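You operate a simulated robot arm through the tools that you are given. There is no shell and no other tool. Be economical: measure what you need, move in short steps, check, and stop when the job is done.

You are at the controls of a simulated robot arm. One attempt, no reset.

TASK
Trip-test slow station two's breaker, then sort it by its time.
Fine: 7 to 9 seconds goes in PASS, any other in REWORK. Press off, unclamp, and lift it only when no heat strip is red.

The check looks at the end state, three seconds after you hand in, the way a careful person would. Anything else that was tipped, shoved, dropped, spilled or broken makes it a failure.

THE ROBOT
A 7-joint arm with a two-finger parallel gripper on a trunk, on a base that drives. Base frame: it is fixed to the floor where the robot stands at the start and does not move with it; the origin is under the middle of the robot, x ahead of it, y to its left, z up; the surface under the hand at the start is at about z = 0.95. Units: m, rad, N and s.
With the tool pointing down near the work surface it reaches from about 0.2 to 0.58 m from the robot's upright axis, wherever it stands. Its first joint turns from -2.897 to 2.897 rad. Places, roughly: blue station key (4x3x7 cm) [0.6, -0.3, 1]; clock of slow station two [0.7, -0.1, 1.6]; inside of the green pass tray [0.3, 0.4, 1]; inside of the orange rework tray [0.3, 0.2, 1]; key switch [0.4, -0.1, 1]; lever of slow station four [0.5, 0.2, 1.1]; lever of slow station one [0.3, 0.8, 1.1]; lever of slow station three [0.4, 0.4, 1.1]; lever of slow station two [0.3, 0.6, 1]; load selector [0.7, -0.1, 1.2]; off button [0.7, -0.1, 1.3]; range switch of the grey panel [0.6, 0.1, 1.2]; red timer plug (3x3x8 cm) [0.7, -0.2, 1]; slow station two [0.3, 0.7, 1.3]; small blue-handled breaker [0.5, 1, 1.75]; small red-handled breaker [0.5, 1.25, 1.75]. Payload 3.4 kg.
Tool frame: the origin (TCP) lies between the finger pads and is the grasp point; the fingertips stand 0.03 m ahead of it; z points along the fingers, y is the line along which they close. The gripper opens to 0.094 m. The fingers are 0.028 m wide and 0.01 m thick; the gripper's body (0.05 by 0.096 m) begins 0.055 m behind the TCP.
Orientation is that of the tool frame in the base frame, as a unit quaternion [x, y, z, w]. With the fingers straight down and closing along the base's y, the tool's x points along the base's -x, its y along +y and its z along -z.

THE INTERFACE
- The arm moves only by the tool arm_command. Its argument "steps" is a list of rows, each a list of 7 numbers: the opening in per cent of the stroke, from 0 (shut) to 100 (fully open), then the shift along the base's x, y, z in units of 20 mm (1.0 is 20 mm), then the turn, a rotation vector about the base's x, y, z in units of 8 degrees (1.0 is 8 degrees). In form: [[grip, dx, dy, dz, ax, ay, az], ...]. A call has 1 to 12 rows; each row shifts and turns the commanded pose from where the row before left it. A call with a number of a shift or a turn outside -1 to 1 is refused whole. A row lasts 0.2 s, in which the tool goes at most 0.05 m and 0.15 rad; a call with a longer step from one row to the next is refused whole, and so is a gripper value outside its range. A pose out of reach is approached as far as the arm can. The call stops where the force on the tool passes 40 N (or 10 N more than at its start, if that is more) or the arm is blocked; 0.2 s more then pass. Each finger travels about 0.072 m/s and halts on what it meets, pressing with about 35 N; the grip force reading is that of the motor and also rises with nothing between the fingers. The clock runs only during rows and for 0.2 s after the last one: add rows that do not move to give the fingers time. The reply holds the time, the measured pose of the TCP, the force on the tool along the base axes, the opening and the grip force, in the units named above and with some noise, with the torque about the TCP (base axes, N m) and any sound that the robot's microphone picked up.
- Cameras (640 x 400 px; columns grow to the right, rows downward): "scene" is now at [0.0314, 0.1619, 1.5345]; the picture's right is [0.11, -0.99, 0.00], its down [-0.50, -0.06, -0.86] and it looks along [0.86, 0.10, -0.50] (base axes); focal length 214 px, centre (320, 200). "wrist" rides on the gripper at [0.076, 0.014, -0.102] in the tool frame; the picture's right is [-0.18, 0.98, 0.00], its down [-0.75, -0.14, -0.64] and it looks along [-0.63, -0.12, 0.77] (tool axes); focal length 243 px, centre (320, 200). There is no depth. A picture from a camera that has moved, and an enlarged one, comes with that camera's place and axes in the base frame and with its lens.
- snapshot(camera): a new picture of that camera. The clock stands still meanwhile.
- slide_trunk(by): slides the trunk up (or, below 0, down) by that many m; the arm and the scene camera ride with it, the base frame stays. It gives what a move gives, with no picture.
- roll_base(legs): drives the robot by 1 to 6 legs, each [ahead, left, turn to the left] in m, m and rad, along the robot's own axes; the way and the turn of a leg run together, so that a leg with both is an arc; at most 1.5 m and 3.142 rad a leg. The arm and the cameras ride along, it lands a little off, and it stops where it bumps. It gives what a move gives.
- pan_tilt(pan, tilt): turns the head with the scene camera to pan (to the left, within 2.705 rad either way) and tilt (down, from -0.506 to 1.204), counted from straight ahead of the robot. It gives what a move gives.
- enlarge(camera, box): a new picture of the part [left, top, right, bottom] of that camera's present view, enlarged. The clock stands still meanwhile.
- hand_in(): hands the job in; it is judged then, once.

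Work in short steps. Places have to be worked out from the pictures, the camera data and where the tool is seen: move nearer, look again, correct. Check each grasp and each placing, and mend what went wrong. You have 120 turns and 90 pictures in all, those below and enlarged ones among them. Open the gripper and draw the arm clear of the work before you hand the job in, unless the task says otherwise; then end with one line.

The tools are called as a command line: name --pt "numbers of a row" for each row, then --argument value for the rest, lists and objects as JSON in quotes. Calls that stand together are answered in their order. arm_command: Moves the arm, as the interface text tells. Its arguments: {"type":"object","properties":{"steps":{"type":"array","items":{"type":"array","items":{"type":"number"}}}},"required":["steps"]} The other tools are called the same way: slide_trunk (by) slides the trunk up or down; roll_base (legs) drives the base; pan_tilt (pan, tilt) turns the head that bears the scene camera; snapshot (camera) takes a picture; enlarge (camera, box) takes an enlarged picture of a part of a camera's view; hand_in () hands the job in.

At the start:

```text
clock: 0.0
tcp_pos: [0.2946, 0.2833, 1.0004]
tool_rot: [0.0, 1.0, 0.001, 0.001]
contact_force: [0.4, 0.1, -0.1]
wrist_torque: [0.01, -0.01, 0.0]
opening: 0.094
grasp_force: 0.1
trunk travel left (down, up): [-0.175, 0.211]
robot x, y, heading: [-0.0025, -0.0007, -0.002]
head pan, tilt: [0.11, 0.527]
```

scene: 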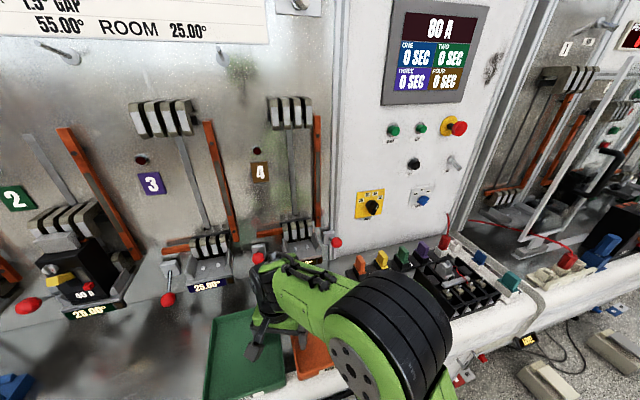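
wrist: 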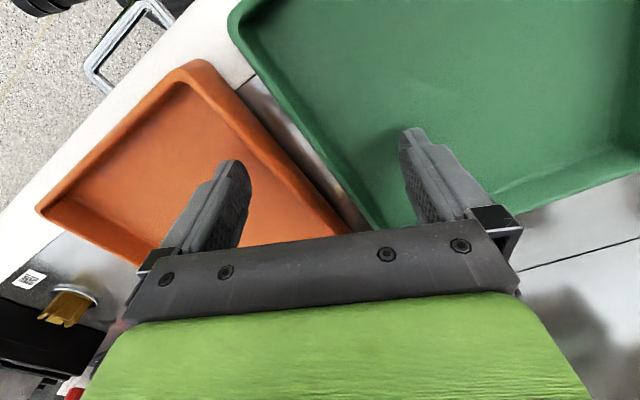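

The picture shows the four stations, a panel with clocks and a placard above cut off. I look up at the placard and zoom on the panel.

enlarge --camera "scene" --box '[330, 0, 530, 300]'

enlarge --camera "scene" --box '[0, 120, 340, 332]'

pan_tilt --pan 0.5 --tilt -0.1

```text
1.33 times, centred on (430, 150) of scene
camera zoom: at [0.0314, 0.1619, 1.5345], right [0.11, -0.99, 0.0], down [-0.5, -0.06, -0.86], along [0.86, 0.1, -0.5], focal length 286 px, centre (173, 267)
```

zoom: 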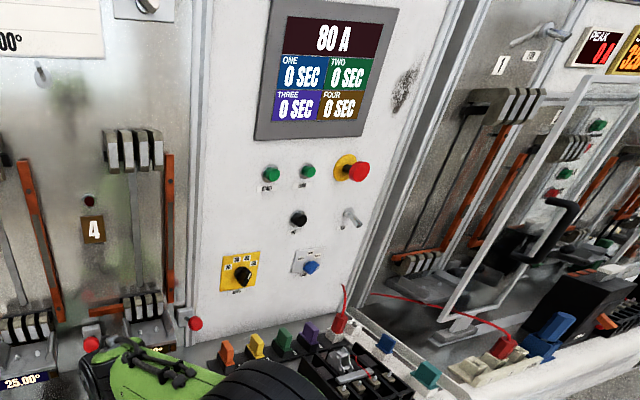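

```text
1.88 times, centred on (170, 226) of scene
camera zoom: at [0.0314, 0.1619, 1.5345], right [0.11, -0.99, 0.0], down [-0.5, -0.06, -0.86], along [0.86, 0.1, -0.5], focal length 404 px, centre (602, 151)
```

zoom: 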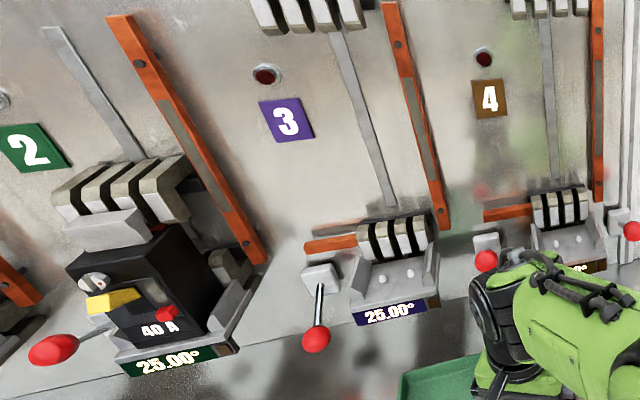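

```text
clock: 1.0
tcp_pos: [0.2938, 0.2841, 1.0]
tool_rot: [0.0, 1.0, 0.0, 0.0]
contact_force: [-0.2, 0.0, -0.3]
wrist_torque: [0.02, -0.02, 0.01]
opening: 0.0942
grasp_force: 0.0
trunk travel left (down, up): [-0.175, 0.211]
robot x, y, heading: [0.0047, 0.0009, -0.001]
head pan, tilt: [0.499, -0.099]
```

Now the placard.

snapshot --camera "scene"

```text
85 pictures are left
camera scene: at [0.0181, 0.1936, 1.5918], right [0.48, -0.88, 0.0], down [0.09, 0.05, -1.0], along [0.87, 0.48, 0.1], focal length 214 px, centre (320, 200)
```

scene: 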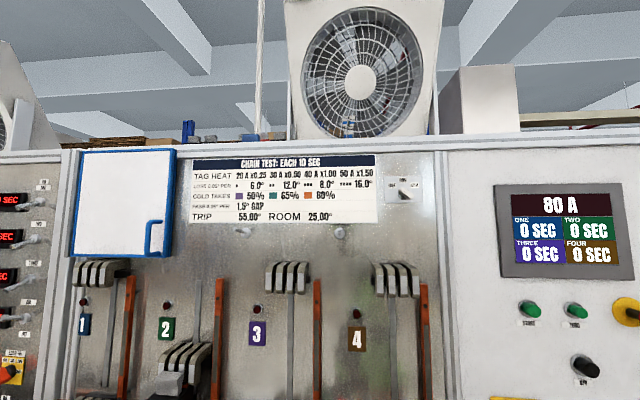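

enlarge --camera "scene" --box '[180, 145, 390, 235]'

enlarge --camera "scene" --box '[60, 140, 180, 260]'

pan_tilt --pan -0.15 --tilt 0.45

```text
3.05 times, centred on (285, 190) of scene
camera zoom: at [0.0181, 0.1936, 1.5918], right [0.48, -0.88, 0.0], down [0.09, 0.05, -1.0], along [0.87, 0.48, 0.1], focal length 654 px, centre (427, 230)
```

zoom: 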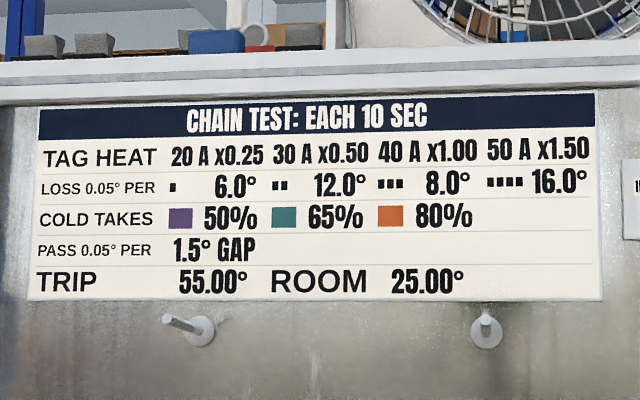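

```text
3.33 times, centred on (120, 200) of scene
camera zoom: at [0.0181, 0.1936, 1.5918], right [0.48, -0.88, 0.0], down [0.09, 0.05, -1.0], along [0.87, 0.48, 0.1], focal length 715 px, centre (987, 200)
```

zoom: 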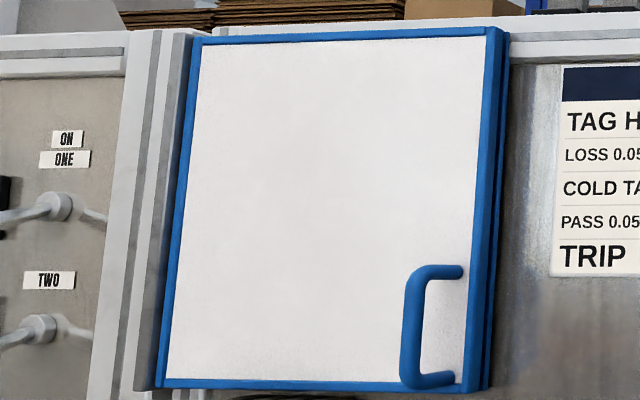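

```text
clock: 2.0
tcp_pos: [0.2945, 0.2833, 0.9999]
tool_rot: [0.001, 1.0, 0.0, 0.001]
contact_force: [0.0, -0.7, 0.2]
wrist_torque: [-0.01, 0.01, 0.01]
opening: 0.094
grasp_force: 0.1
trunk travel left (down, up): [-0.175, 0.211]
robot x, y, heading: [-0.003, 0.0004, 0.004]
head pan, tilt: [-0.15, 0.45]
```

The placard concerns a chain test. Now the panel and its keys and labels.

snapshot --camera "scene"

enlarge --camera "scene" --box '[200, 60, 380, 230]'

enlarge --camera "scene" --box '[180, 180, 400, 320]'

```text
82 pictures are left
camera scene: at [0.0325, 0.1383, 1.5415], right [-0.15, -0.99, 0.0], down [-0.43, 0.06, -0.9], along [0.89, -0.13, -0.43], focal length 214 px, centre (320, 200)
```

scene: 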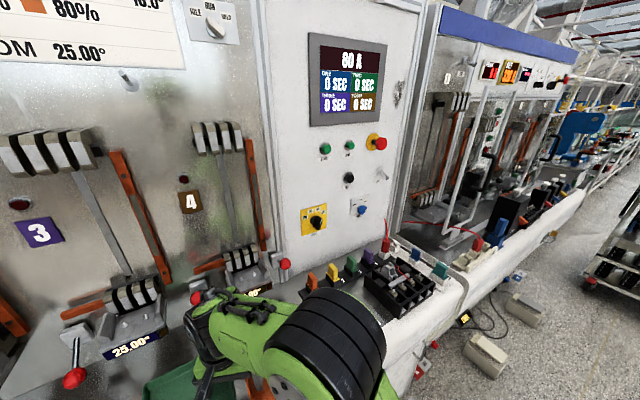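

```text
2.35 times, centred on (290, 145) of scene
camera zoom: at [0.0325, 0.1383, 1.5415], right [-0.15, -0.99, 0.0], down [-0.43, 0.06, -0.9], along [0.89, -0.13, -0.43], focal length 505 px, centre (391, 329)
```

zoom: 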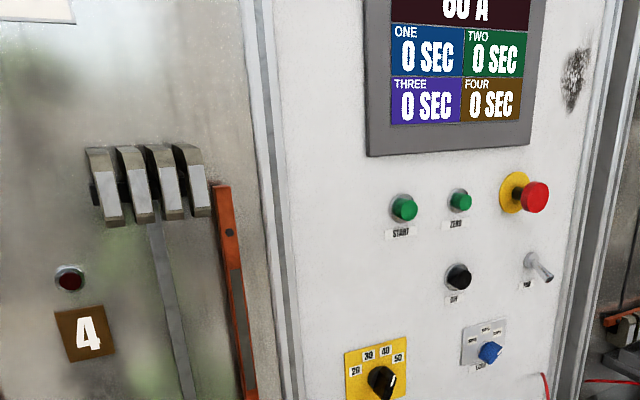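

```text
2.86 times, centred on (290, 250) of scene
camera zoom: at [0.0325, 0.1383, 1.5415], right [-0.15, -0.99, 0.0], down [-0.43, 0.06, -0.9], along [0.89, -0.13, -0.43], focal length 613 px, centre (406, 57)
```

zoom: 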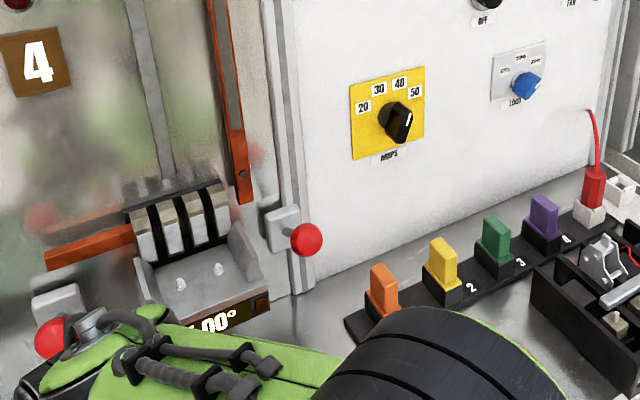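

Zooming tighter on the labels.

enlarge --camera "scene" --box '[300, 130, 400, 225]'

enlarge --camera "scene" --box '[345, 195, 375, 220]'

enlarge --camera "scene" --box '[295, 195, 335, 240]'

enlarge --camera "scene" --box '[290, 210, 470, 320]'

pan_tilt --pan 0.9 --tilt 0.5

snapshot --camera "scene"

```text
4.21 times, centred on (350, 178) of scene
camera zoom: at [0.0325, 0.1383, 1.5415], right [-0.15, -0.99, 0.0], down [-0.43, 0.06, -0.9], along [0.89, -0.13, -0.43], focal length 903 px, centre (194, 295)
```

zoom: 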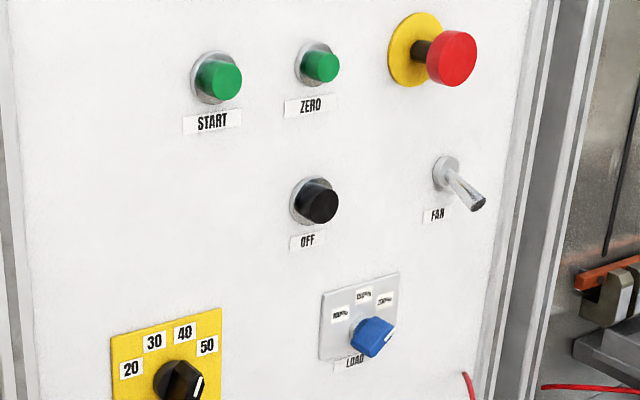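

```text
16.00 times, centred on (360, 208) of scene
camera zoom: at [0.0325, 0.1383, 1.5415], right [-0.15, -0.99, 0.0], down [-0.43, 0.06, -0.9], along [0.89, -0.13, -0.43], focal length 3432 px, centre (-320, 80)
```

zoom: 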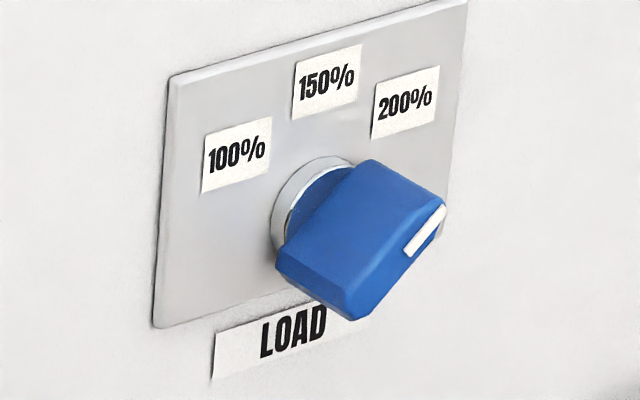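

```text
8.89 times, centred on (315, 218) of scene
camera zoom: at [0.0325, 0.1383, 1.5415], right [-0.15, -0.99, 0.0], down [-0.43, 0.06, -0.9], along [0.89, -0.13, -0.43], focal length 1906 px, centre (364, 44)
```

zoom: 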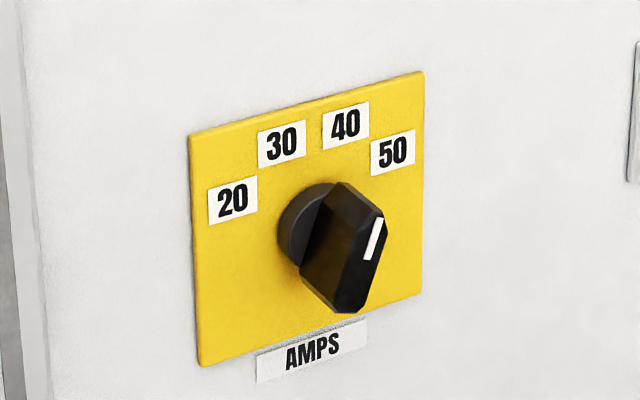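

```text
3.56 times, centred on (380, 265) of scene
camera zoom: at [0.0325, 0.1383, 1.5415], right [-0.15, -0.99, 0.0], down [-0.43, 0.06, -0.9], along [0.89, -0.13, -0.43], focal length 763 px, centre (107, -31)
```

zoom: 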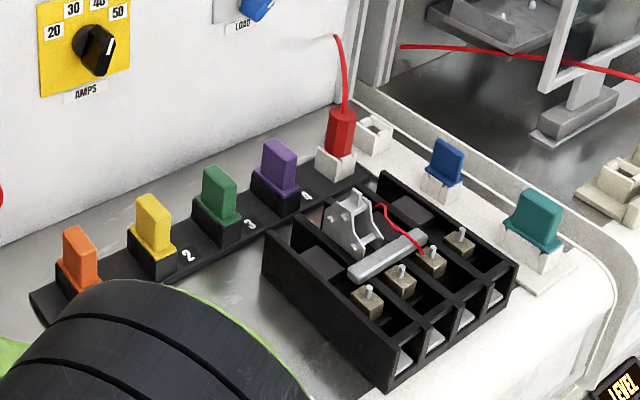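

```text
clock: 3.4
tcp_pos: [0.2942, 0.2824, 0.9987]
tool_rot: [0.0, 1.0, -0.001, -0.001]
contact_force: [0.6, 0.5, -0.1]
wrist_torque: [0.04, -0.02, -0.02]
opening: 0.0938
grasp_force: 0.1
trunk travel left (down, up): [-0.175, 0.211]
robot x, y, heading: [0.0031, 0.0035, -0.0]
head pan, tilt: [0.901, 0.499]
```

```text
75 pictures are left
camera scene: at [-0.0018, 0.2232, 1.537], right [0.78, -0.62, 0.0], down [-0.3, -0.38, -0.88], along [0.55, 0.69, -0.48], focal length 214 px, centre (320, 200)
```

scene: 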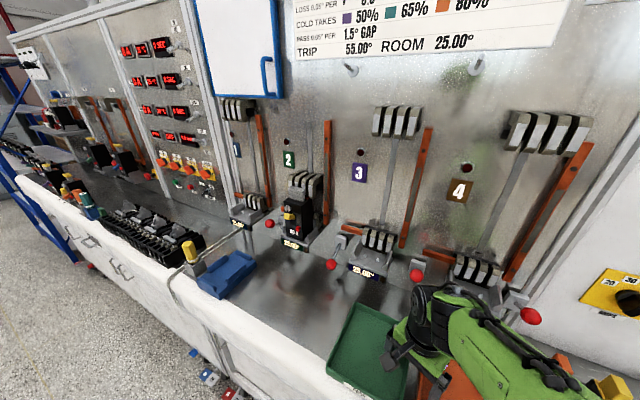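

I zoom on station two and its surroundings.

enlarge --camera "scene" --box '[225, 90, 405, 290]'

enlarge --camera "scene" --box '[262, 165, 342, 265]'

enlarge --camera "scene" --box '[320, 210, 540, 330]'

```text
2.00 times, centred on (315, 190) of scene
camera zoom: at [-0.0018, 0.2232, 1.537], right [0.78, -0.62, 0.0], down [-0.3, -0.38, -0.88], along [0.55, 0.69, -0.48], focal length 429 px, centre (330, 220)
```

zoom: 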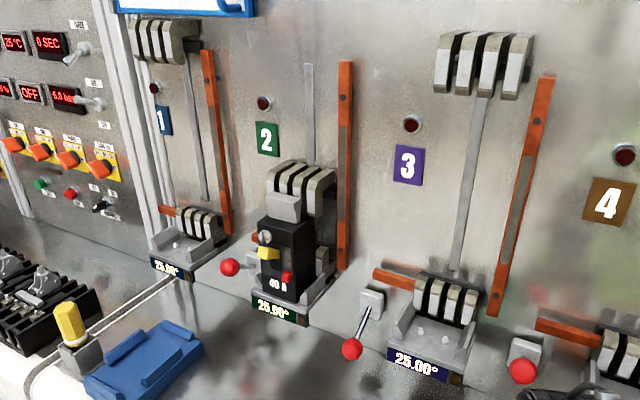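

```text
4.00 times, centred on (302, 215) of scene
camera zoom: at [-0.0018, 0.2232, 1.537], right [0.78, -0.62, 0.0], down [-0.3, -0.38, -0.88], along [0.55, 0.69, -0.48], focal length 858 px, centre (392, 140)
```

zoom: 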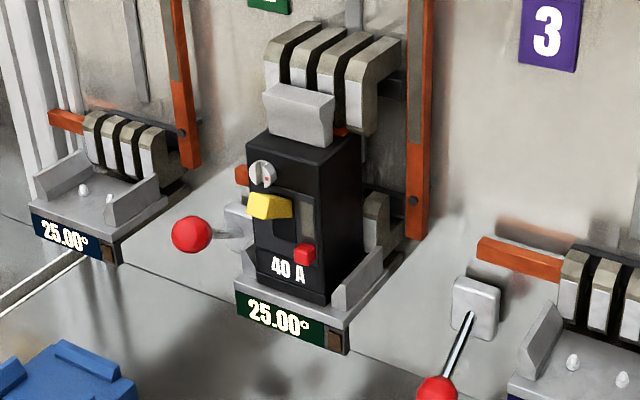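

```text
2.91 times, centred on (430, 270) of scene
camera zoom: at [-0.0018, 0.2232, 1.537], right [0.78, -0.62, 0.0], down [-0.3, -0.38, -0.88], along [0.55, 0.69, -0.48], focal length 624 px, centre (0, -4)
```

zoom: 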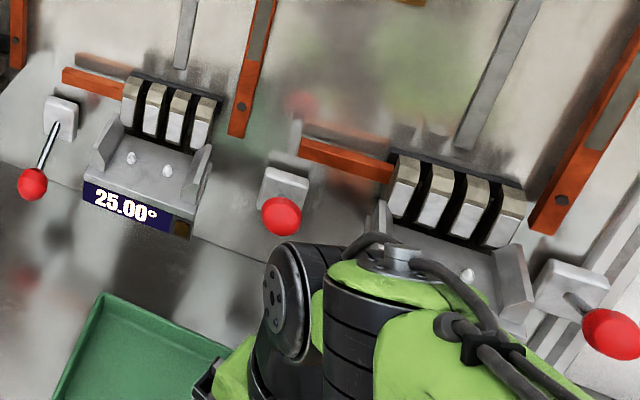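

Station two's breaker is tagged 40 A and its lever is down (clamped). The arm hides part of the key strip, so I raise the hand and back away for a fuller view.

arm_command --pt "100 0 0 1 0 0 0" --pt "100 0 0 1 0 0 0" --pt "100 0 0 1 0 0 0" --pt "100 0 0 1 0 0 0" --pt "100 0 1 1 0 0 0" --pt "100 0 1 1 0 0 0" --pt "100 0 1 1 0 0 0" --pt "100 0 1 1 0 0 0"

roll_base --legs '[[-0.2, -0.3, 0]]'

pan_tilt --pan 0.05 --tilt 0.5

snapshot --camera "scene"

```text
clock: 5.2
tcp_pos: [0.2938, 0.3647, 1.1599]
tool_rot: [0.0, 1.0, -0.001, 0.0]
contact_force: [0.3, 0.0, -0.8]
wrist_torque: [0.02, 0.0, 0.0]
opening: 0.0942
grasp_force: 0.0
trunk travel left (down, up): [-0.175, 0.211]
robot x, y, heading: [0.0011, -0.0007, 0.002]
head pan, tilt: [0.901, 0.499]
```

```text
clock: 7.5
tcp_pos: [0.0926, 0.0643, 1.1611]
tool_rot: [0.002, 1.0, 0.0, 0.0]
contact_force: [0.1, -1.4, 0.6]
wrist_torque: [0.0, 0.03, -0.01]
opening: 0.0939
grasp_force: 0.0
trunk travel left (down, up): [-0.175, 0.211]
robot x, y, heading: [-0.2009, -0.298, -0.005]
head pan, tilt: [0.901, 0.499]
```

```text
clock: 8.6
tcp_pos: [0.0935, 0.066, 1.1596]
tool_rot: [0.002, 1.0, -0.001, -0.001]
contact_force: [-0.6, 0.2, -0.1]
wrist_torque: [0.0, 0.0, 0.02]
opening: 0.0937
grasp_force: 0.1
trunk travel left (down, up): [-0.175, 0.211]
robot x, y, heading: [-0.1998, -0.3003, -0.005]
head pan, tilt: [0.051, 0.499]
```

```text
71 pictures are left
camera scene: at [-0.169, -0.1402, 1.537], right [0.05, -1.0, 0.0], down [-0.48, -0.02, -0.88], along [0.88, 0.04, -0.48], focal length 214 px, centre (320, 200)
```

scene: 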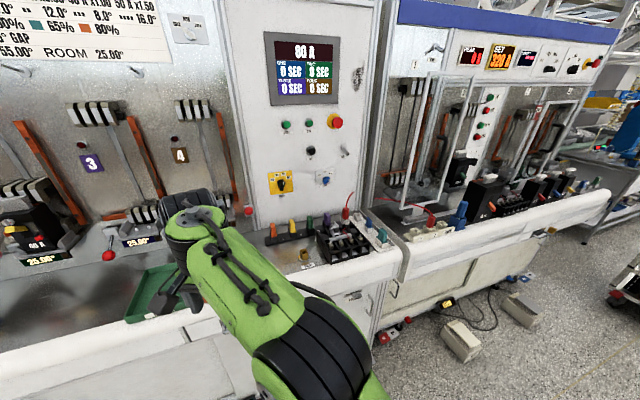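

enlarge --camera "scene" --box '[250, 190, 410, 290]'

enlarge --camera "scene" --box '[255, 220, 315, 275]'

enlarge --camera "scene" --box '[150, 0, 240, 60]'

```text
4.00 times, centred on (330, 240) of scene
camera zoom: at [-0.169, -0.1402, 1.537], right [0.05, -1.0, 0.0], down [-0.48, -0.02, -0.88], along [0.88, 0.04, -0.48], focal length 858 px, centre (280, 40)
```

zoom: 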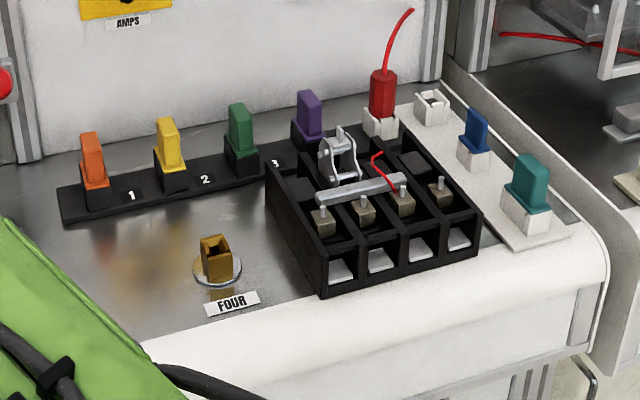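

```text
7.27 times, centred on (285, 248) of scene
camera zoom: at [-0.169, -0.1402, 1.537], right [0.05, -1.0, 0.0], down [-0.48, -0.02, -0.88], along [0.88, 0.04, -0.48], focal length 1560 px, centre (574, -146)
```

zoom: 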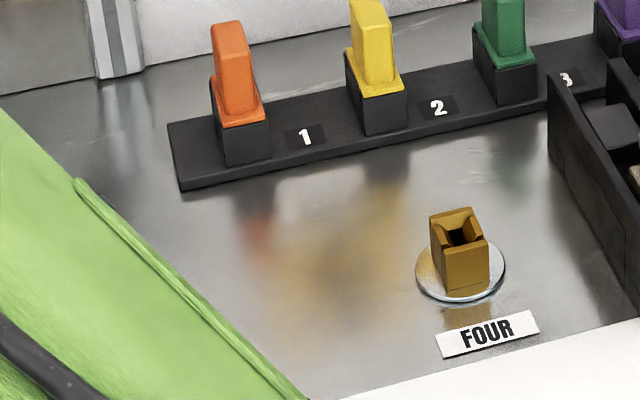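

```text
6.67 times, centred on (195, 30) of scene
camera zoom: at [-0.169, -0.1402, 1.537], right [0.05, -1.0, 0.0], down [-0.48, -0.02, -0.88], along [0.88, 0.04, -0.48], focal length 1430 px, centre (1153, 1333)
```

zoom: 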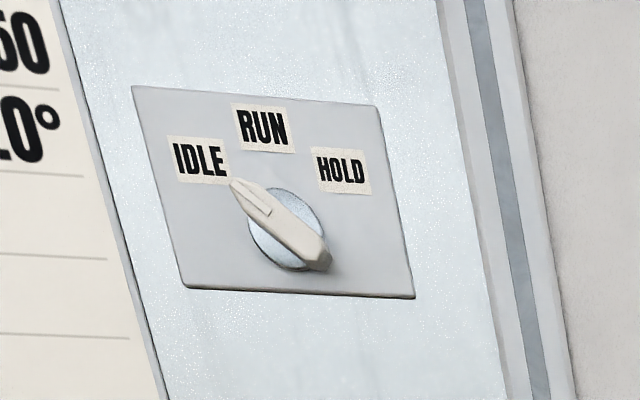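

The AMPS 40 × LOAD 200% matches the display's 80 A and the breaker's 40 A tag. I check the timer plug and the AMPS knob closely before starting.

enlarge --camera "scene" --box '[330, 200, 390, 245]'

enlarge --camera "scene" --box '[260, 110, 360, 200]'

enlarge --camera "scene" --box '[0, 170, 110, 270]'

```text
8.89 times, centred on (360, 222) of scene
camera zoom: at [-0.169, -0.1402, 1.537], right [0.05, -1.0, 0.0], down [-0.48, -0.02, -0.88], along [0.88, 0.04, -0.48], focal length 1906 px, centre (-36, 0)
```

zoom: 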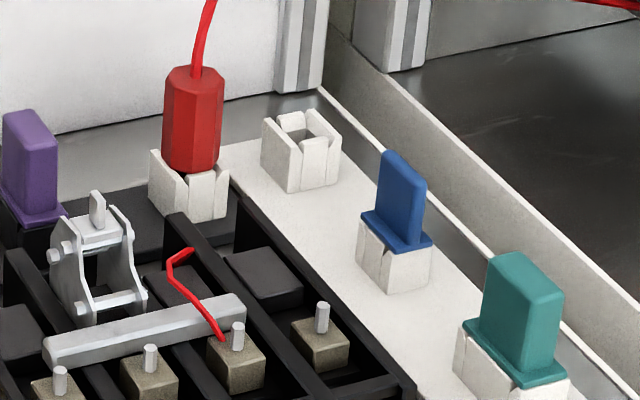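

```text
4.44 times, centred on (310, 155) of scene
camera zoom: at [-0.169, -0.1402, 1.537], right [0.05, -1.0, 0.0], down [-0.48, -0.02, -0.88], along [0.88, 0.04, -0.48], focal length 953 px, centre (364, 400)
```

zoom: 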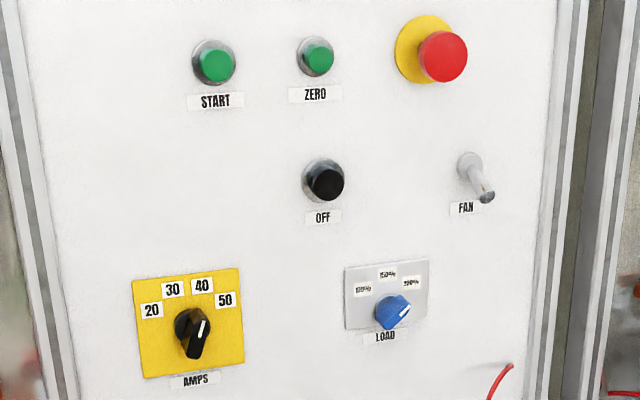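

```text
4.00 times, centred on (55, 220) of scene
camera zoom: at [-0.169, -0.1402, 1.537], right [0.05, -1.0, 0.0], down [-0.48, -0.02, -0.88], along [0.88, 0.04, -0.48], focal length 858 px, centre (1380, 120)
```

zoom: 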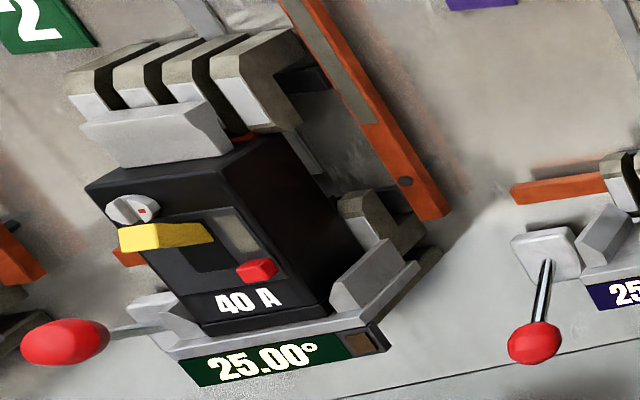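

Settings look right (40 A × 200 % = 80 A, timers zero). Triangulating, START is near (0.678, 0.027, 1.40), OFF near (0.716, −0.066, 1.287), and the wall is turned about 0.39 rad. I turn to face it and approach.

roll_base --legs '[[0, 0, 0.395], [0.25, -0.08, 0]]'

arm_command --pt "0 0 0 0 0.356 -0.8625 0" --pt "0 0 0 0 0.356 -0.8625 0" --pt "0 0 0 0 0.356 -0.8625 0" --pt "0 0 0 0 0.356 -0.8625 0" --pt "0 0 0 0 0.356 -0.8625 0" --pt "0 0 0 0 0.356 -0.8625 0" --pt "0 0 0 0 0.356 -0.8625 0" --pt "0 0 0 0 0.356 -0.8625 0" --pt "0 0 0 0 0.356 -0.8625 0" --pt "0 0 0 0 0.356 -0.8625 0" --pt "0 0 0 0 0.356 -0.8625 0" --pt "0 0 0 0 0.356 -0.8625 0"

pan_tilt --pan 0.0 --tilt 0.3

snapshot --camera "scene"

```text
clock: 11.7
tcp_pos: [0.188, 0.1769, 1.1593]
tool_rot: [-0.199, 0.98, 0.0, -0.001]
contact_force: [-0.1, 0.3, -0.2]
wrist_torque: [-0.01, 0.02, 0.0]
opening: 0.094
grasp_force: 0.1
trunk travel left (down, up): [-0.175, 0.211]
robot x, y, heading: [0.0608, -0.2705, 0.398]
head pan, tilt: [0.051, 0.499]
```

```text
clock: 13.6
tcp_pos: [0.2533, 0.1538, 1.1692]
tool_rot: [-0.1, 0.861, 0.073, 0.494]
contact_force: [-0.3, -0.9, 0.1]
wrist_torque: [-0.01, -0.01, 0.0]
opening: 0.0
grasp_force: 32.6
trunk travel left (down, up): [-0.175, 0.211]
robot x, y, heading: [0.059, -0.2701, 0.401]
head pan, tilt: [0.051, 0.499]
stopped in row 9: the arm was blocked; the commanded pose is now the measured one
```

```text
clock: 14.3
tcp_pos: [0.2518, 0.1536, 1.1698]
tool_rot: [-0.102, 0.861, 0.074, 0.493]
contact_force: [-0.9, -0.7, -0.4]
wrist_torque: [0.0, 0.0, -0.02]
opening: 0.0
grasp_force: 33.3
trunk travel left (down, up): [-0.175, 0.211]
robot x, y, heading: [0.0635, -0.2725, 0.402]
head pan, tilt: [0.0, 0.3]
```

```text
64 pictures are left
camera scene: at [0.032, -0.1193, 1.5553], right [0.39, -0.92, 0.0], down [-0.27, -0.12, -0.96], along [0.88, 0.37, -0.3], focal length 214 px, centre (320, 200)
```

scene: 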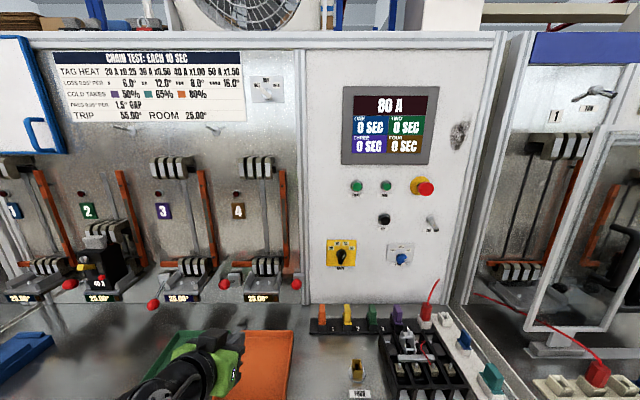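

The wrist rotation was blocked near the arm's folded posture. I move up and outward toward START, then finish the turn.

arm_command --pt "0 0.6 -0.4 1 0 0 0" --pt "0 0.6 -0.4 1 0 0 0" --pt "0 0.6 -0.4 1 0 0 0" --pt "0 0.6 -0.4 1 0 0 0" --pt "0 0.6 -0.4 1 0 0 0" --pt "0 0.6 -0.4 1 0 0 0" --pt "0 0.6 -0.4 1 0 0 0" --pt "0 0.6 -0.4 1 0 0 0" --pt "0 0.6 -0.4 1 0 0 0" --pt "0 0.6 -0.4 1 0 0 0" --pt "0 0.6 -0.4 1 0 0 0"

arm_command --pt "0 0.5 -0.3 0 0.356 -0.8625 0" --pt "0 0.5 -0.3 0 0.356 -0.8625 0" --pt "0 0.5 -0.3 0 0.356 -0.8625 0" --pt "0 0.5 -0.3 0 0.356 -0.8625 0"

snapshot --camera "scene"

```text
clock: 16.7
tcp_pos: [0.3829, 0.0678, 1.3892]
tool_rot: [-0.104, 0.861, 0.074, 0.493]
contact_force: [0.5, 0.1, -0.5]
wrist_torque: [0.03, 0.01, -0.01]
opening: 0.0
grasp_force: 33.2
trunk travel left (down, up): [-0.175, 0.211]
robot x, y, heading: [0.0569, -0.2717, 0.401]
head pan, tilt: [0.0, 0.3]
```

```text
clock: 17.7
tcp_pos: [0.4227, 0.0423, 1.3892]
tool_rot: [-0.068, 0.706, 0.133, 0.692]
contact_force: [0.2, -0.5, 0.2]
wrist_torque: [-0.02, 0.04, -0.02]
opening: 0.0
grasp_force: 33.0
trunk travel left (down, up): [-0.175, 0.211]
robot x, y, heading: [0.0626, -0.2721, 0.397]
head pan, tilt: [0.0, 0.3]
```

```text
63 pictures are left
camera scene: at [0.0324, -0.1193, 1.5553], right [0.39, -0.92, 0.0], down [-0.27, -0.12, -0.96], along [0.88, 0.37, -0.3], focal length 214 px, centre (320, 200)
```

scene: 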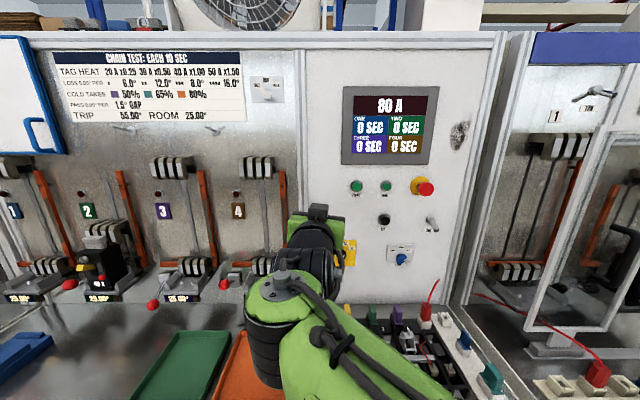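

Tool is horizontal at START's height. I yaw a little to face the wall and go close to START, then check.

arm_command --pt "0 0.8 -0.2 0.05 0 0 0.74" --pt "0 0.8 -0.2 0.05 0 0 0" --pt "0 0.8 -0.2 0.05 0 0 0" --pt "0 0.8 -0.2 0.05 0 0 0" --pt "0 0.8 -0.2 0.05 0 0 0" --pt "0 0.8 -0.2 0.05 0 0 0" --pt "0 0.8 -0.2 0.05 0 0 0" --pt "0 0.8 -0.2 0.05 0 0 0" --pt "0 0.8 -0.2 0 0 0 0" --pt "0 0 0 0 0 0 0"

enlarge --camera "scene" --box '[280, 150, 440, 270]'

snapshot --camera "wrist"

```text
clock: 19.9
tcp_pos: [0.5669, 0.0065, 1.3983]
tool_rot: [-0.106, 0.702, 0.168, 0.684]
contact_force: [-0.1, 0.0, -0.4]
wrist_torque: [-0.01, -0.01, 0.01]
opening: 0.0
grasp_force: 32.5
trunk travel left (down, up): [-0.175, 0.211]
robot x, y, heading: [0.0606, -0.2712, 0.403]
head pan, tilt: [0.0, 0.3]
```

```text
3.33 times, centred on (360, 210) of scene
camera zoom: at [0.0317, -0.1194, 1.5554], right [0.39, -0.92, 0.0], down [-0.27, -0.12, -0.96], along [0.88, 0.37, -0.3], focal length 715 px, centre (187, 167)
```

zoom: 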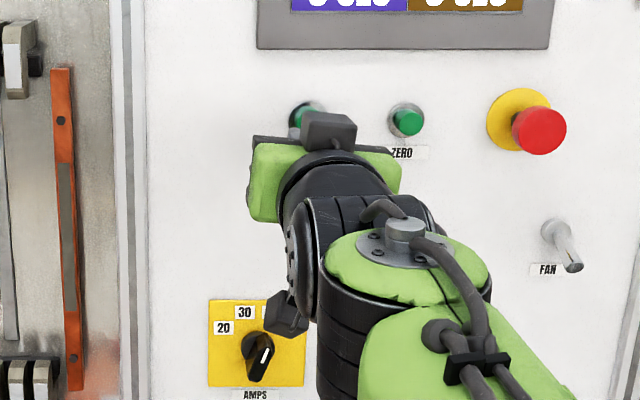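

```text
61 pictures are left
camera wrist: at [0.4624, -0.0128, 1.3229], right [-0.36, 0.89, 0.27], down [-0.51, -0.43, 0.74], along [0.78, 0.13, 0.61], focal length 243 px, centre (320, 200)
```

wrist: 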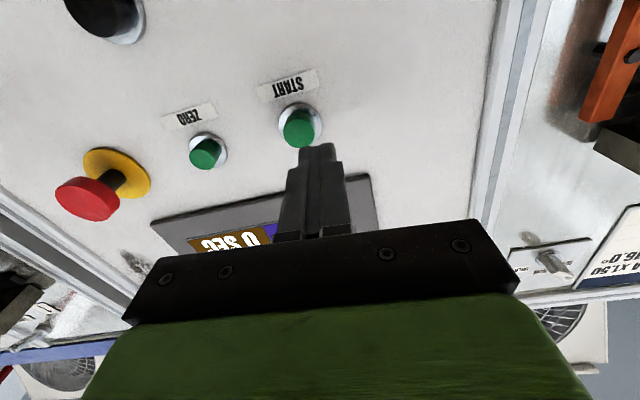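

START refined to (0.678, 0.027, 1.403). I align the tip on its axis and then press along the wall normal in small steps.

arm_command --pt "0 0.6 -0.4 0.1 0 0 0" --pt "0 0.6 -0.2 0.1 0 0 0" --pt "0 0.6 0.1 0 0 0 0" --pt "0 0.46 0.19 0 0 0 0" --pt "0 0.46 0.19 0 0 0 0" --pt "0 0 0 0 0 0 0"

snapshot --camera "wrist"

```text
clock: 21.3
tcp_pos: [0.6212, 0.0043, 1.4018]
tool_rot: [-0.105, 0.702, 0.167, 0.684]
contact_force: [-0.1, 0.5, -0.4]
wrist_torque: [0.02, -0.04, -0.03]
opening: 0.0
grasp_force: 33.2
trunk travel left (down, up): [-0.175, 0.211]
robot x, y, heading: [0.0565, -0.2694, 0.402]
head pan, tilt: [0.0, 0.3]
```

```text
60 pictures are left
camera wrist: at [0.517, -0.0159, 1.3273], right [-0.36, 0.89, 0.27], down [-0.51, -0.43, 0.74], along [0.78, 0.13, 0.61], focal length 243 px, centre (320, 200)
```

wrist: 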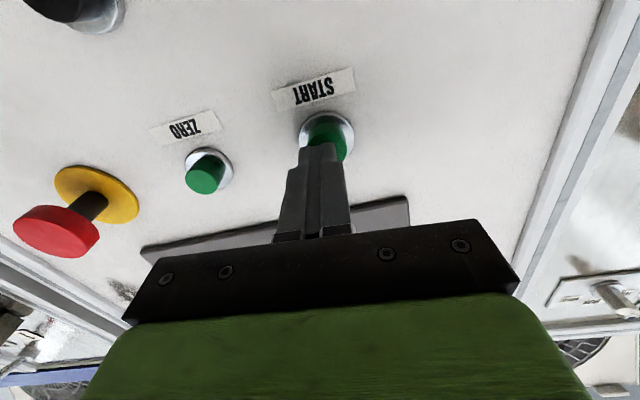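

The tip is ~6 mm to one side; I shift and press, stopping on force.

arm_command --pt "0 -0.12 0.3 0.05 0 0 0" --pt "0 0.3 0.12 0 0 0 0" --pt "0 0.3 0.12 0 0 0 0" --pt "0 0.25 0.1 0 0 0 0" --pt "0 0.25 0.1 0 0 0 0" --pt "0 0.25 0.1 0 0 0 0" --pt "0 0.25 0.1 0 0 0 0"

snapshot --camera "scene"

```text
clock: 22.3
tcp_pos: [0.6286, 0.0154, 1.4019]
tool_rot: [-0.106, 0.704, 0.167, 0.682]
contact_force: [-26.5, -11.3, -9.9]
wrist_torque: [-0.1, 0.01, -0.03]
opening: 0.0002
grasp_force: 32.9
trunk travel left (down, up): [-0.175, 0.211]
robot x, y, heading: [0.0556, -0.272, 0.402]
head pan, tilt: [0.0, 0.3]
heard: click
stopped in row 5: the force on the tool passed its limit at 45 N (the readings are from after the stop); the commanded pose is now the measured one
```

```text
59 pictures are left
camera scene: at [0.024, -0.1228, 1.5555], right [0.39, -0.92, 0.0], down [-0.27, -0.11, -0.96], along [0.88, 0.37, -0.29], focal length 214 px, centre (320, 200)
```

scene: 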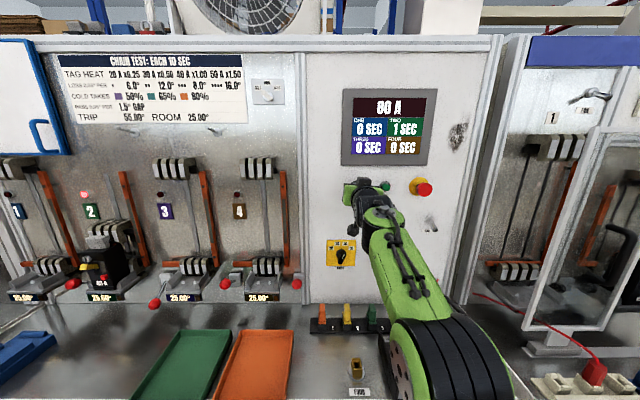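

START clicked: lamp 2 is lit and timer TWO counts. I back off and move in front of OFF while watching.

arm_command --pt "0 -0.92 -0.38 0 0 0 0" --pt "0 -0.92 -0.38 0 0 0 0" --pt "0 -0.92 -0.38 0 0 0 0" --pt "0 0.5 -0.73 -0.96 0 0 0" --pt "0 0.5 -0.73 -0.96 0 0 0" --pt "0 0.5 -0.73 -0.96 0 0 0" --pt "0 0.5 -0.73 -0.96 0 0 0" --pt "0 0.5 -0.73 -0.96 0 0 0" --pt "0 0.5 -0.73 -0.96 0 0 0"

snapshot --camera "scene"

snapshot --camera "wrist"

```text
clock: 24.3
tcp_pos: [0.6413, -0.0927, 1.2832]
tool_rot: [-0.107, 0.705, 0.168, 0.68]
contact_force: [0.8, 0.1, 0.5]
wrist_torque: [-0.07, -0.02, 0.01]
opening: 0.0
grasp_force: 33.4
trunk travel left (down, up): [-0.175, 0.211]
robot x, y, heading: [0.0591, -0.2748, 0.398]
head pan, tilt: [0.0, 0.3]
```

```text
58 pictures are left
camera scene: at [0.0322, -0.12, 1.5554], right [0.39, -0.92, 0.0], down [-0.27, -0.12, -0.96], along [0.88, 0.37, -0.3], focal length 214 px, centre (320, 200)
```

scene: 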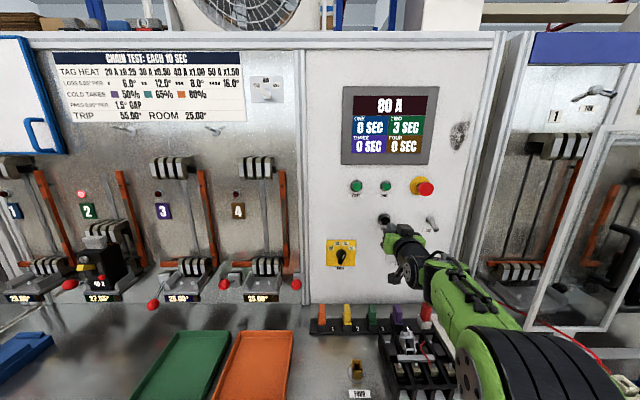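

```text
57 pictures are left
camera wrist: at [0.5355, -0.1127, 1.2096], right [-0.36, 0.89, 0.27], down [-0.5, -0.43, 0.75], along [0.79, 0.13, 0.6], focal length 243 px, centre (320, 200)
```

wrist: 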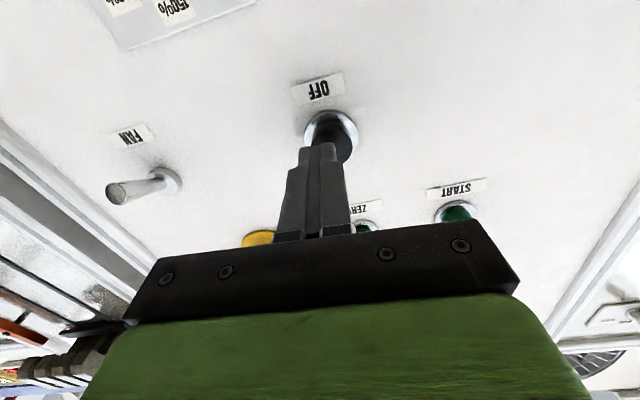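

Timer at 3 s. OFF is almost on axis; I shift ~7 mm sideways and wait for the trip.

arm_command --pt "0 -0.14 0.35 0 0 0 0" --pt "0 0 0 0 0 0 0" --pt "0 0 0 0 0 0 0" --pt "0 0 0 0 0 0 0" --pt "0 0 0 0 0 0 0" --pt "0 0 0 0 0 0 0" --pt "0 0 0 0 0 0 0" --pt "0 0 0 0 0 0 0" --pt "0 0 0 0 0 0 0" --pt "0 0 0 0 0 0 0" --pt "0 0 0 0 0 0 0" --pt "0 0 0 0 0 0 0"

arm_command --pt "0 0 0 0 0 0 0" --pt "0 0 0 0 0 0 0" --pt "0 0 0 0 0 0 0" --pt "0 0 0 0 0 0 0" --pt "0 0 0 0 0 0 0" --pt "0 0 0 0 0 0 0" --pt "0 0 0 0 0 0 0"

snapshot --camera "scene"

```text
clock: 26.9
tcp_pos: [0.6372, -0.0853, 1.2837]
tool_rot: [-0.106, 0.705, 0.167, 0.681]
contact_force: [-0.4, 0.3, -0.5]
wrist_torque: [-0.01, 0.02, 0.04]
opening: 0.0
grasp_force: 33.2
trunk travel left (down, up): [-0.175, 0.211]
robot x, y, heading: [0.0604, -0.2738, 0.406]
head pan, tilt: [0.0, 0.3]
```

```text
clock: 28.5
tcp_pos: [0.6369, -0.0848, 1.2825]
tool_rot: [-0.107, 0.705, 0.167, 0.681]
contact_force: [-0.4, 0.0, 0.2]
wrist_torque: [-0.01, 0.0, -0.02]
opening: 0.0
grasp_force: 32.9
trunk travel left (down, up): [-0.175, 0.211]
robot x, y, heading: [0.0588, -0.2727, 0.399]
head pan, tilt: [0.0, 0.3]
```

```text
56 pictures are left
camera scene: at [0.0316, -0.1197, 1.5554], right [0.39, -0.92, 0.0], down [-0.27, -0.12, -0.96], along [0.88, 0.37, -0.3], focal length 214 px, centre (320, 200)
```

scene: 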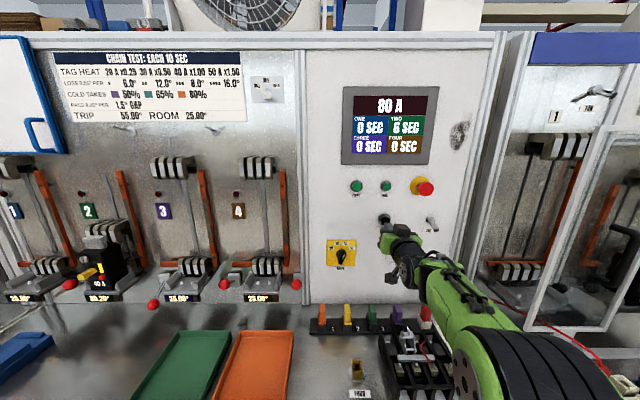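

The lamp is out and the yellow handle has dropped; I read the timer close up, and station two.

enlarge --camera "scene" --box '[340, 85, 440, 165]'

enlarge --camera "scene" --box '[0, 180, 200, 310]'

```text
5.00 times, centred on (390, 125) of scene
camera zoom: at [0.0316, -0.1197, 1.5554], right [0.39, -0.92, 0.0], down [-0.27, -0.12, -0.96], along [0.88, 0.37, -0.3], focal length 1072 px, centre (-30, 575)
```

zoom: 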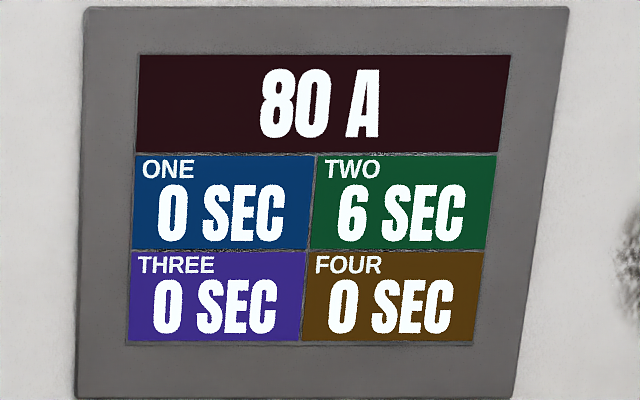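

```text
3.08 times, centred on (100, 245) of scene
camera zoom: at [0.0316, -0.1197, 1.5554], right [0.39, -0.92, 0.0], down [-0.27, -0.12, -0.96], along [0.88, 0.37, -0.3], focal length 660 px, centre (997, 62)
```

zoom: 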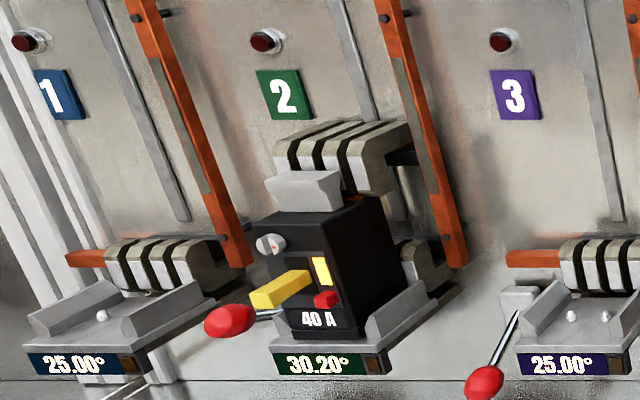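

TWO tripped at 6 s, which is outside 7–9, so REWORK. Now press OFF.

arm_command --pt "0 0.46 0.19 0.35 0 0 0" --pt "0 0.4 0.16 0 0 0 0" --pt "0 0.3 0.12 0 0 0 0" --pt "0 0.25 0.1 0 0 0 0" --pt "0 0.25 0.1 0 0 0 0" --pt "0 0.25 0.1 0 0 0 0" --pt "0 0.25 0.1 0 0 0 0" --pt "0 0.25 0.1 0 0 0 0" --pt "0 0.25 0.1 0 0 0 0" --pt "0 0.25 0.1 0 0 0 0"

snapshot --camera "scene"

```text
clock: 29.9
tcp_pos: [0.6671, -0.074, 1.2917]
tool_rot: [-0.105, 0.707, 0.166, 0.68]
contact_force: [-30.9, -10.3, -3.3]
wrist_torque: [0.13, -0.26, 0.04]
opening: 0.0
grasp_force: 32.9
trunk travel left (down, up): [-0.175, 0.211]
robot x, y, heading: [0.058, -0.2742, 0.397]
head pan, tilt: [0.0, 0.3]
heard: click
stopped in row 6: the force on the tool passed its limit at 44 N (the readings are from after the stop); the commanded pose is now the measured one
```

```text
53 pictures are left
camera scene: at [0.0227, -0.1228, 1.5555], right [0.39, -0.92, 0.0], down [-0.27, -0.11, -0.96], along [0.88, 0.37, -0.29], focal length 214 px, centre (320, 200)
```

scene: 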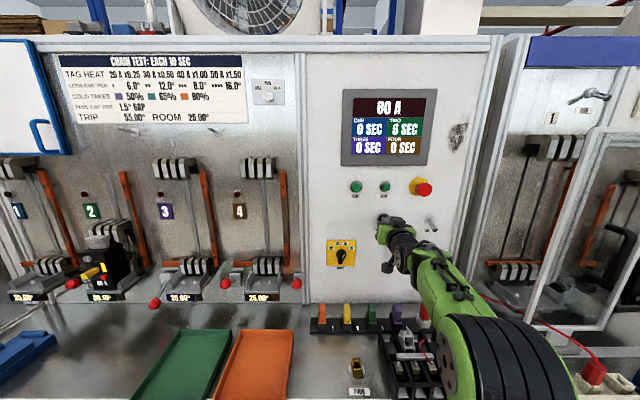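

OFF clicked, but TWO's figure looks changed; I zoom.

enlarge --camera "scene" --box '[340, 85, 440, 165]'

enlarge --camera "scene" --box '[0, 180, 200, 310]'

```text
5.00 times, centred on (390, 125) of scene
camera zoom: at [0.0227, -0.1228, 1.5555], right [0.39, -0.92, 0.0], down [-0.27, -0.11, -0.96], along [0.88, 0.37, -0.29], focal length 1072 px, centre (-30, 575)
```

zoom: 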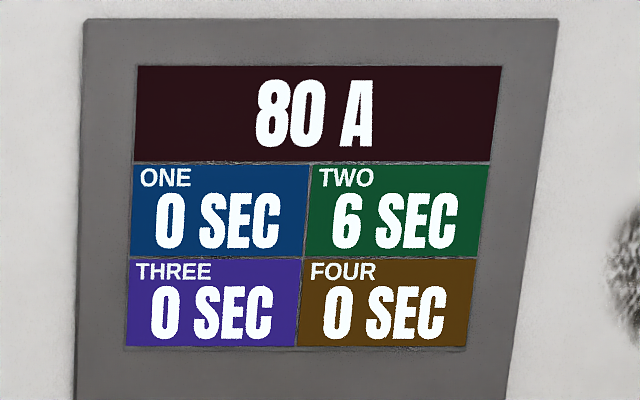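

```text
3.08 times, centred on (100, 245) of scene
camera zoom: at [0.0227, -0.1228, 1.5555], right [0.39, -0.92, 0.0], down [-0.27, -0.11, -0.96], along [0.88, 0.37, -0.29], focal length 660 px, centre (997, 62)
```

zoom: 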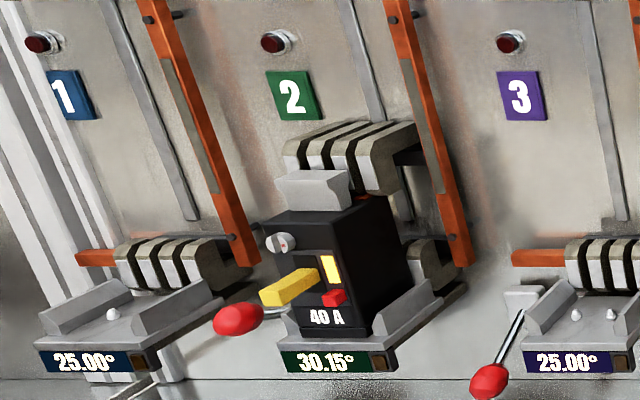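

TWO stays at 6 s, no strip red, OFF done → REWORK. I retract the arm and drive left along the wall to station two.

arm_command --pt "0 -0.92 -0.38 0 0 0 0" --pt "0 -0.92 -0.38 0 0 0 0" --pt "0 -0.92 -0.38 0 0 0 0" --pt "0 -0.92 -0.38 0 0 0 0" --pt "0 -0.92 -0.38 0 0 0 0" --pt "0 -0.92 -0.38 0 0 0 0" --pt "0 -0.92 -0.38 0 0 0 0" --pt "0 -0.92 -0.38 0 0 0 0" --pt "0 -0.92 -0.38 0 0 0 0" --pt "0 -0.92 -0.38 0 0 0 0"

roll_base --legs '[[0, 0.58, 0]]'

pan_tilt --pan 0.3 --tilt 0.6

snapshot --camera "scene"

```text
clock: 32.1
tcp_pos: [0.4892, -0.147, 1.2871]
tool_rot: [-0.106, 0.708, 0.166, 0.678]
contact_force: [-0.3, -0.4, -0.2]
wrist_torque: [0.0, -0.01, 0.01]
opening: 0.0
grasp_force: 32.6
trunk travel left (down, up): [-0.175, 0.211]
robot x, y, heading: [0.0571, -0.2729, 0.4]
head pan, tilt: [0.0, 0.3]
```

```text
clock: 35.4
tcp_pos: [0.2654, 0.3844, 1.2868]
tool_rot: [-0.106, 0.708, 0.166, 0.678]
contact_force: [-0.1, 0.7, -0.1]
wrist_torque: [-0.02, 0.0, 0.0]
opening: 0.0
grasp_force: 32.5
trunk travel left (down, up): [-0.175, 0.211]
robot x, y, heading: [-0.166, 0.2544, 0.399]
head pan, tilt: [0.0, 0.3]
```

```text
clock: 36.2
tcp_pos: [0.2639, 0.3839, 1.2867]
tool_rot: [-0.107, 0.708, 0.167, 0.678]
contact_force: [0.1, 0.7, -0.2]
wrist_torque: [0.0, 0.03, -0.01]
opening: 0.0001
grasp_force: 32.5
trunk travel left (down, up): [-0.175, 0.211]
robot x, y, heading: [-0.1672, 0.2555, 0.4]
head pan, tilt: [0.3, 0.6]
```

```text
50 pictures are left
camera scene: at [-0.2124, 0.431, 1.5279], right [0.64, -0.76, 0.0], down [-0.43, -0.36, -0.83], along [0.63, 0.53, -0.56], focal length 214 px, centre (320, 200)
```

scene: 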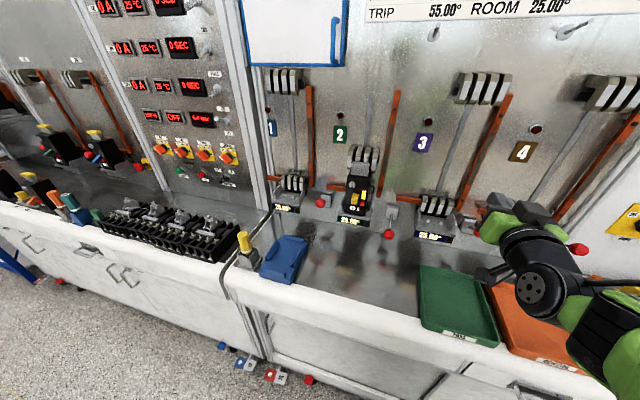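

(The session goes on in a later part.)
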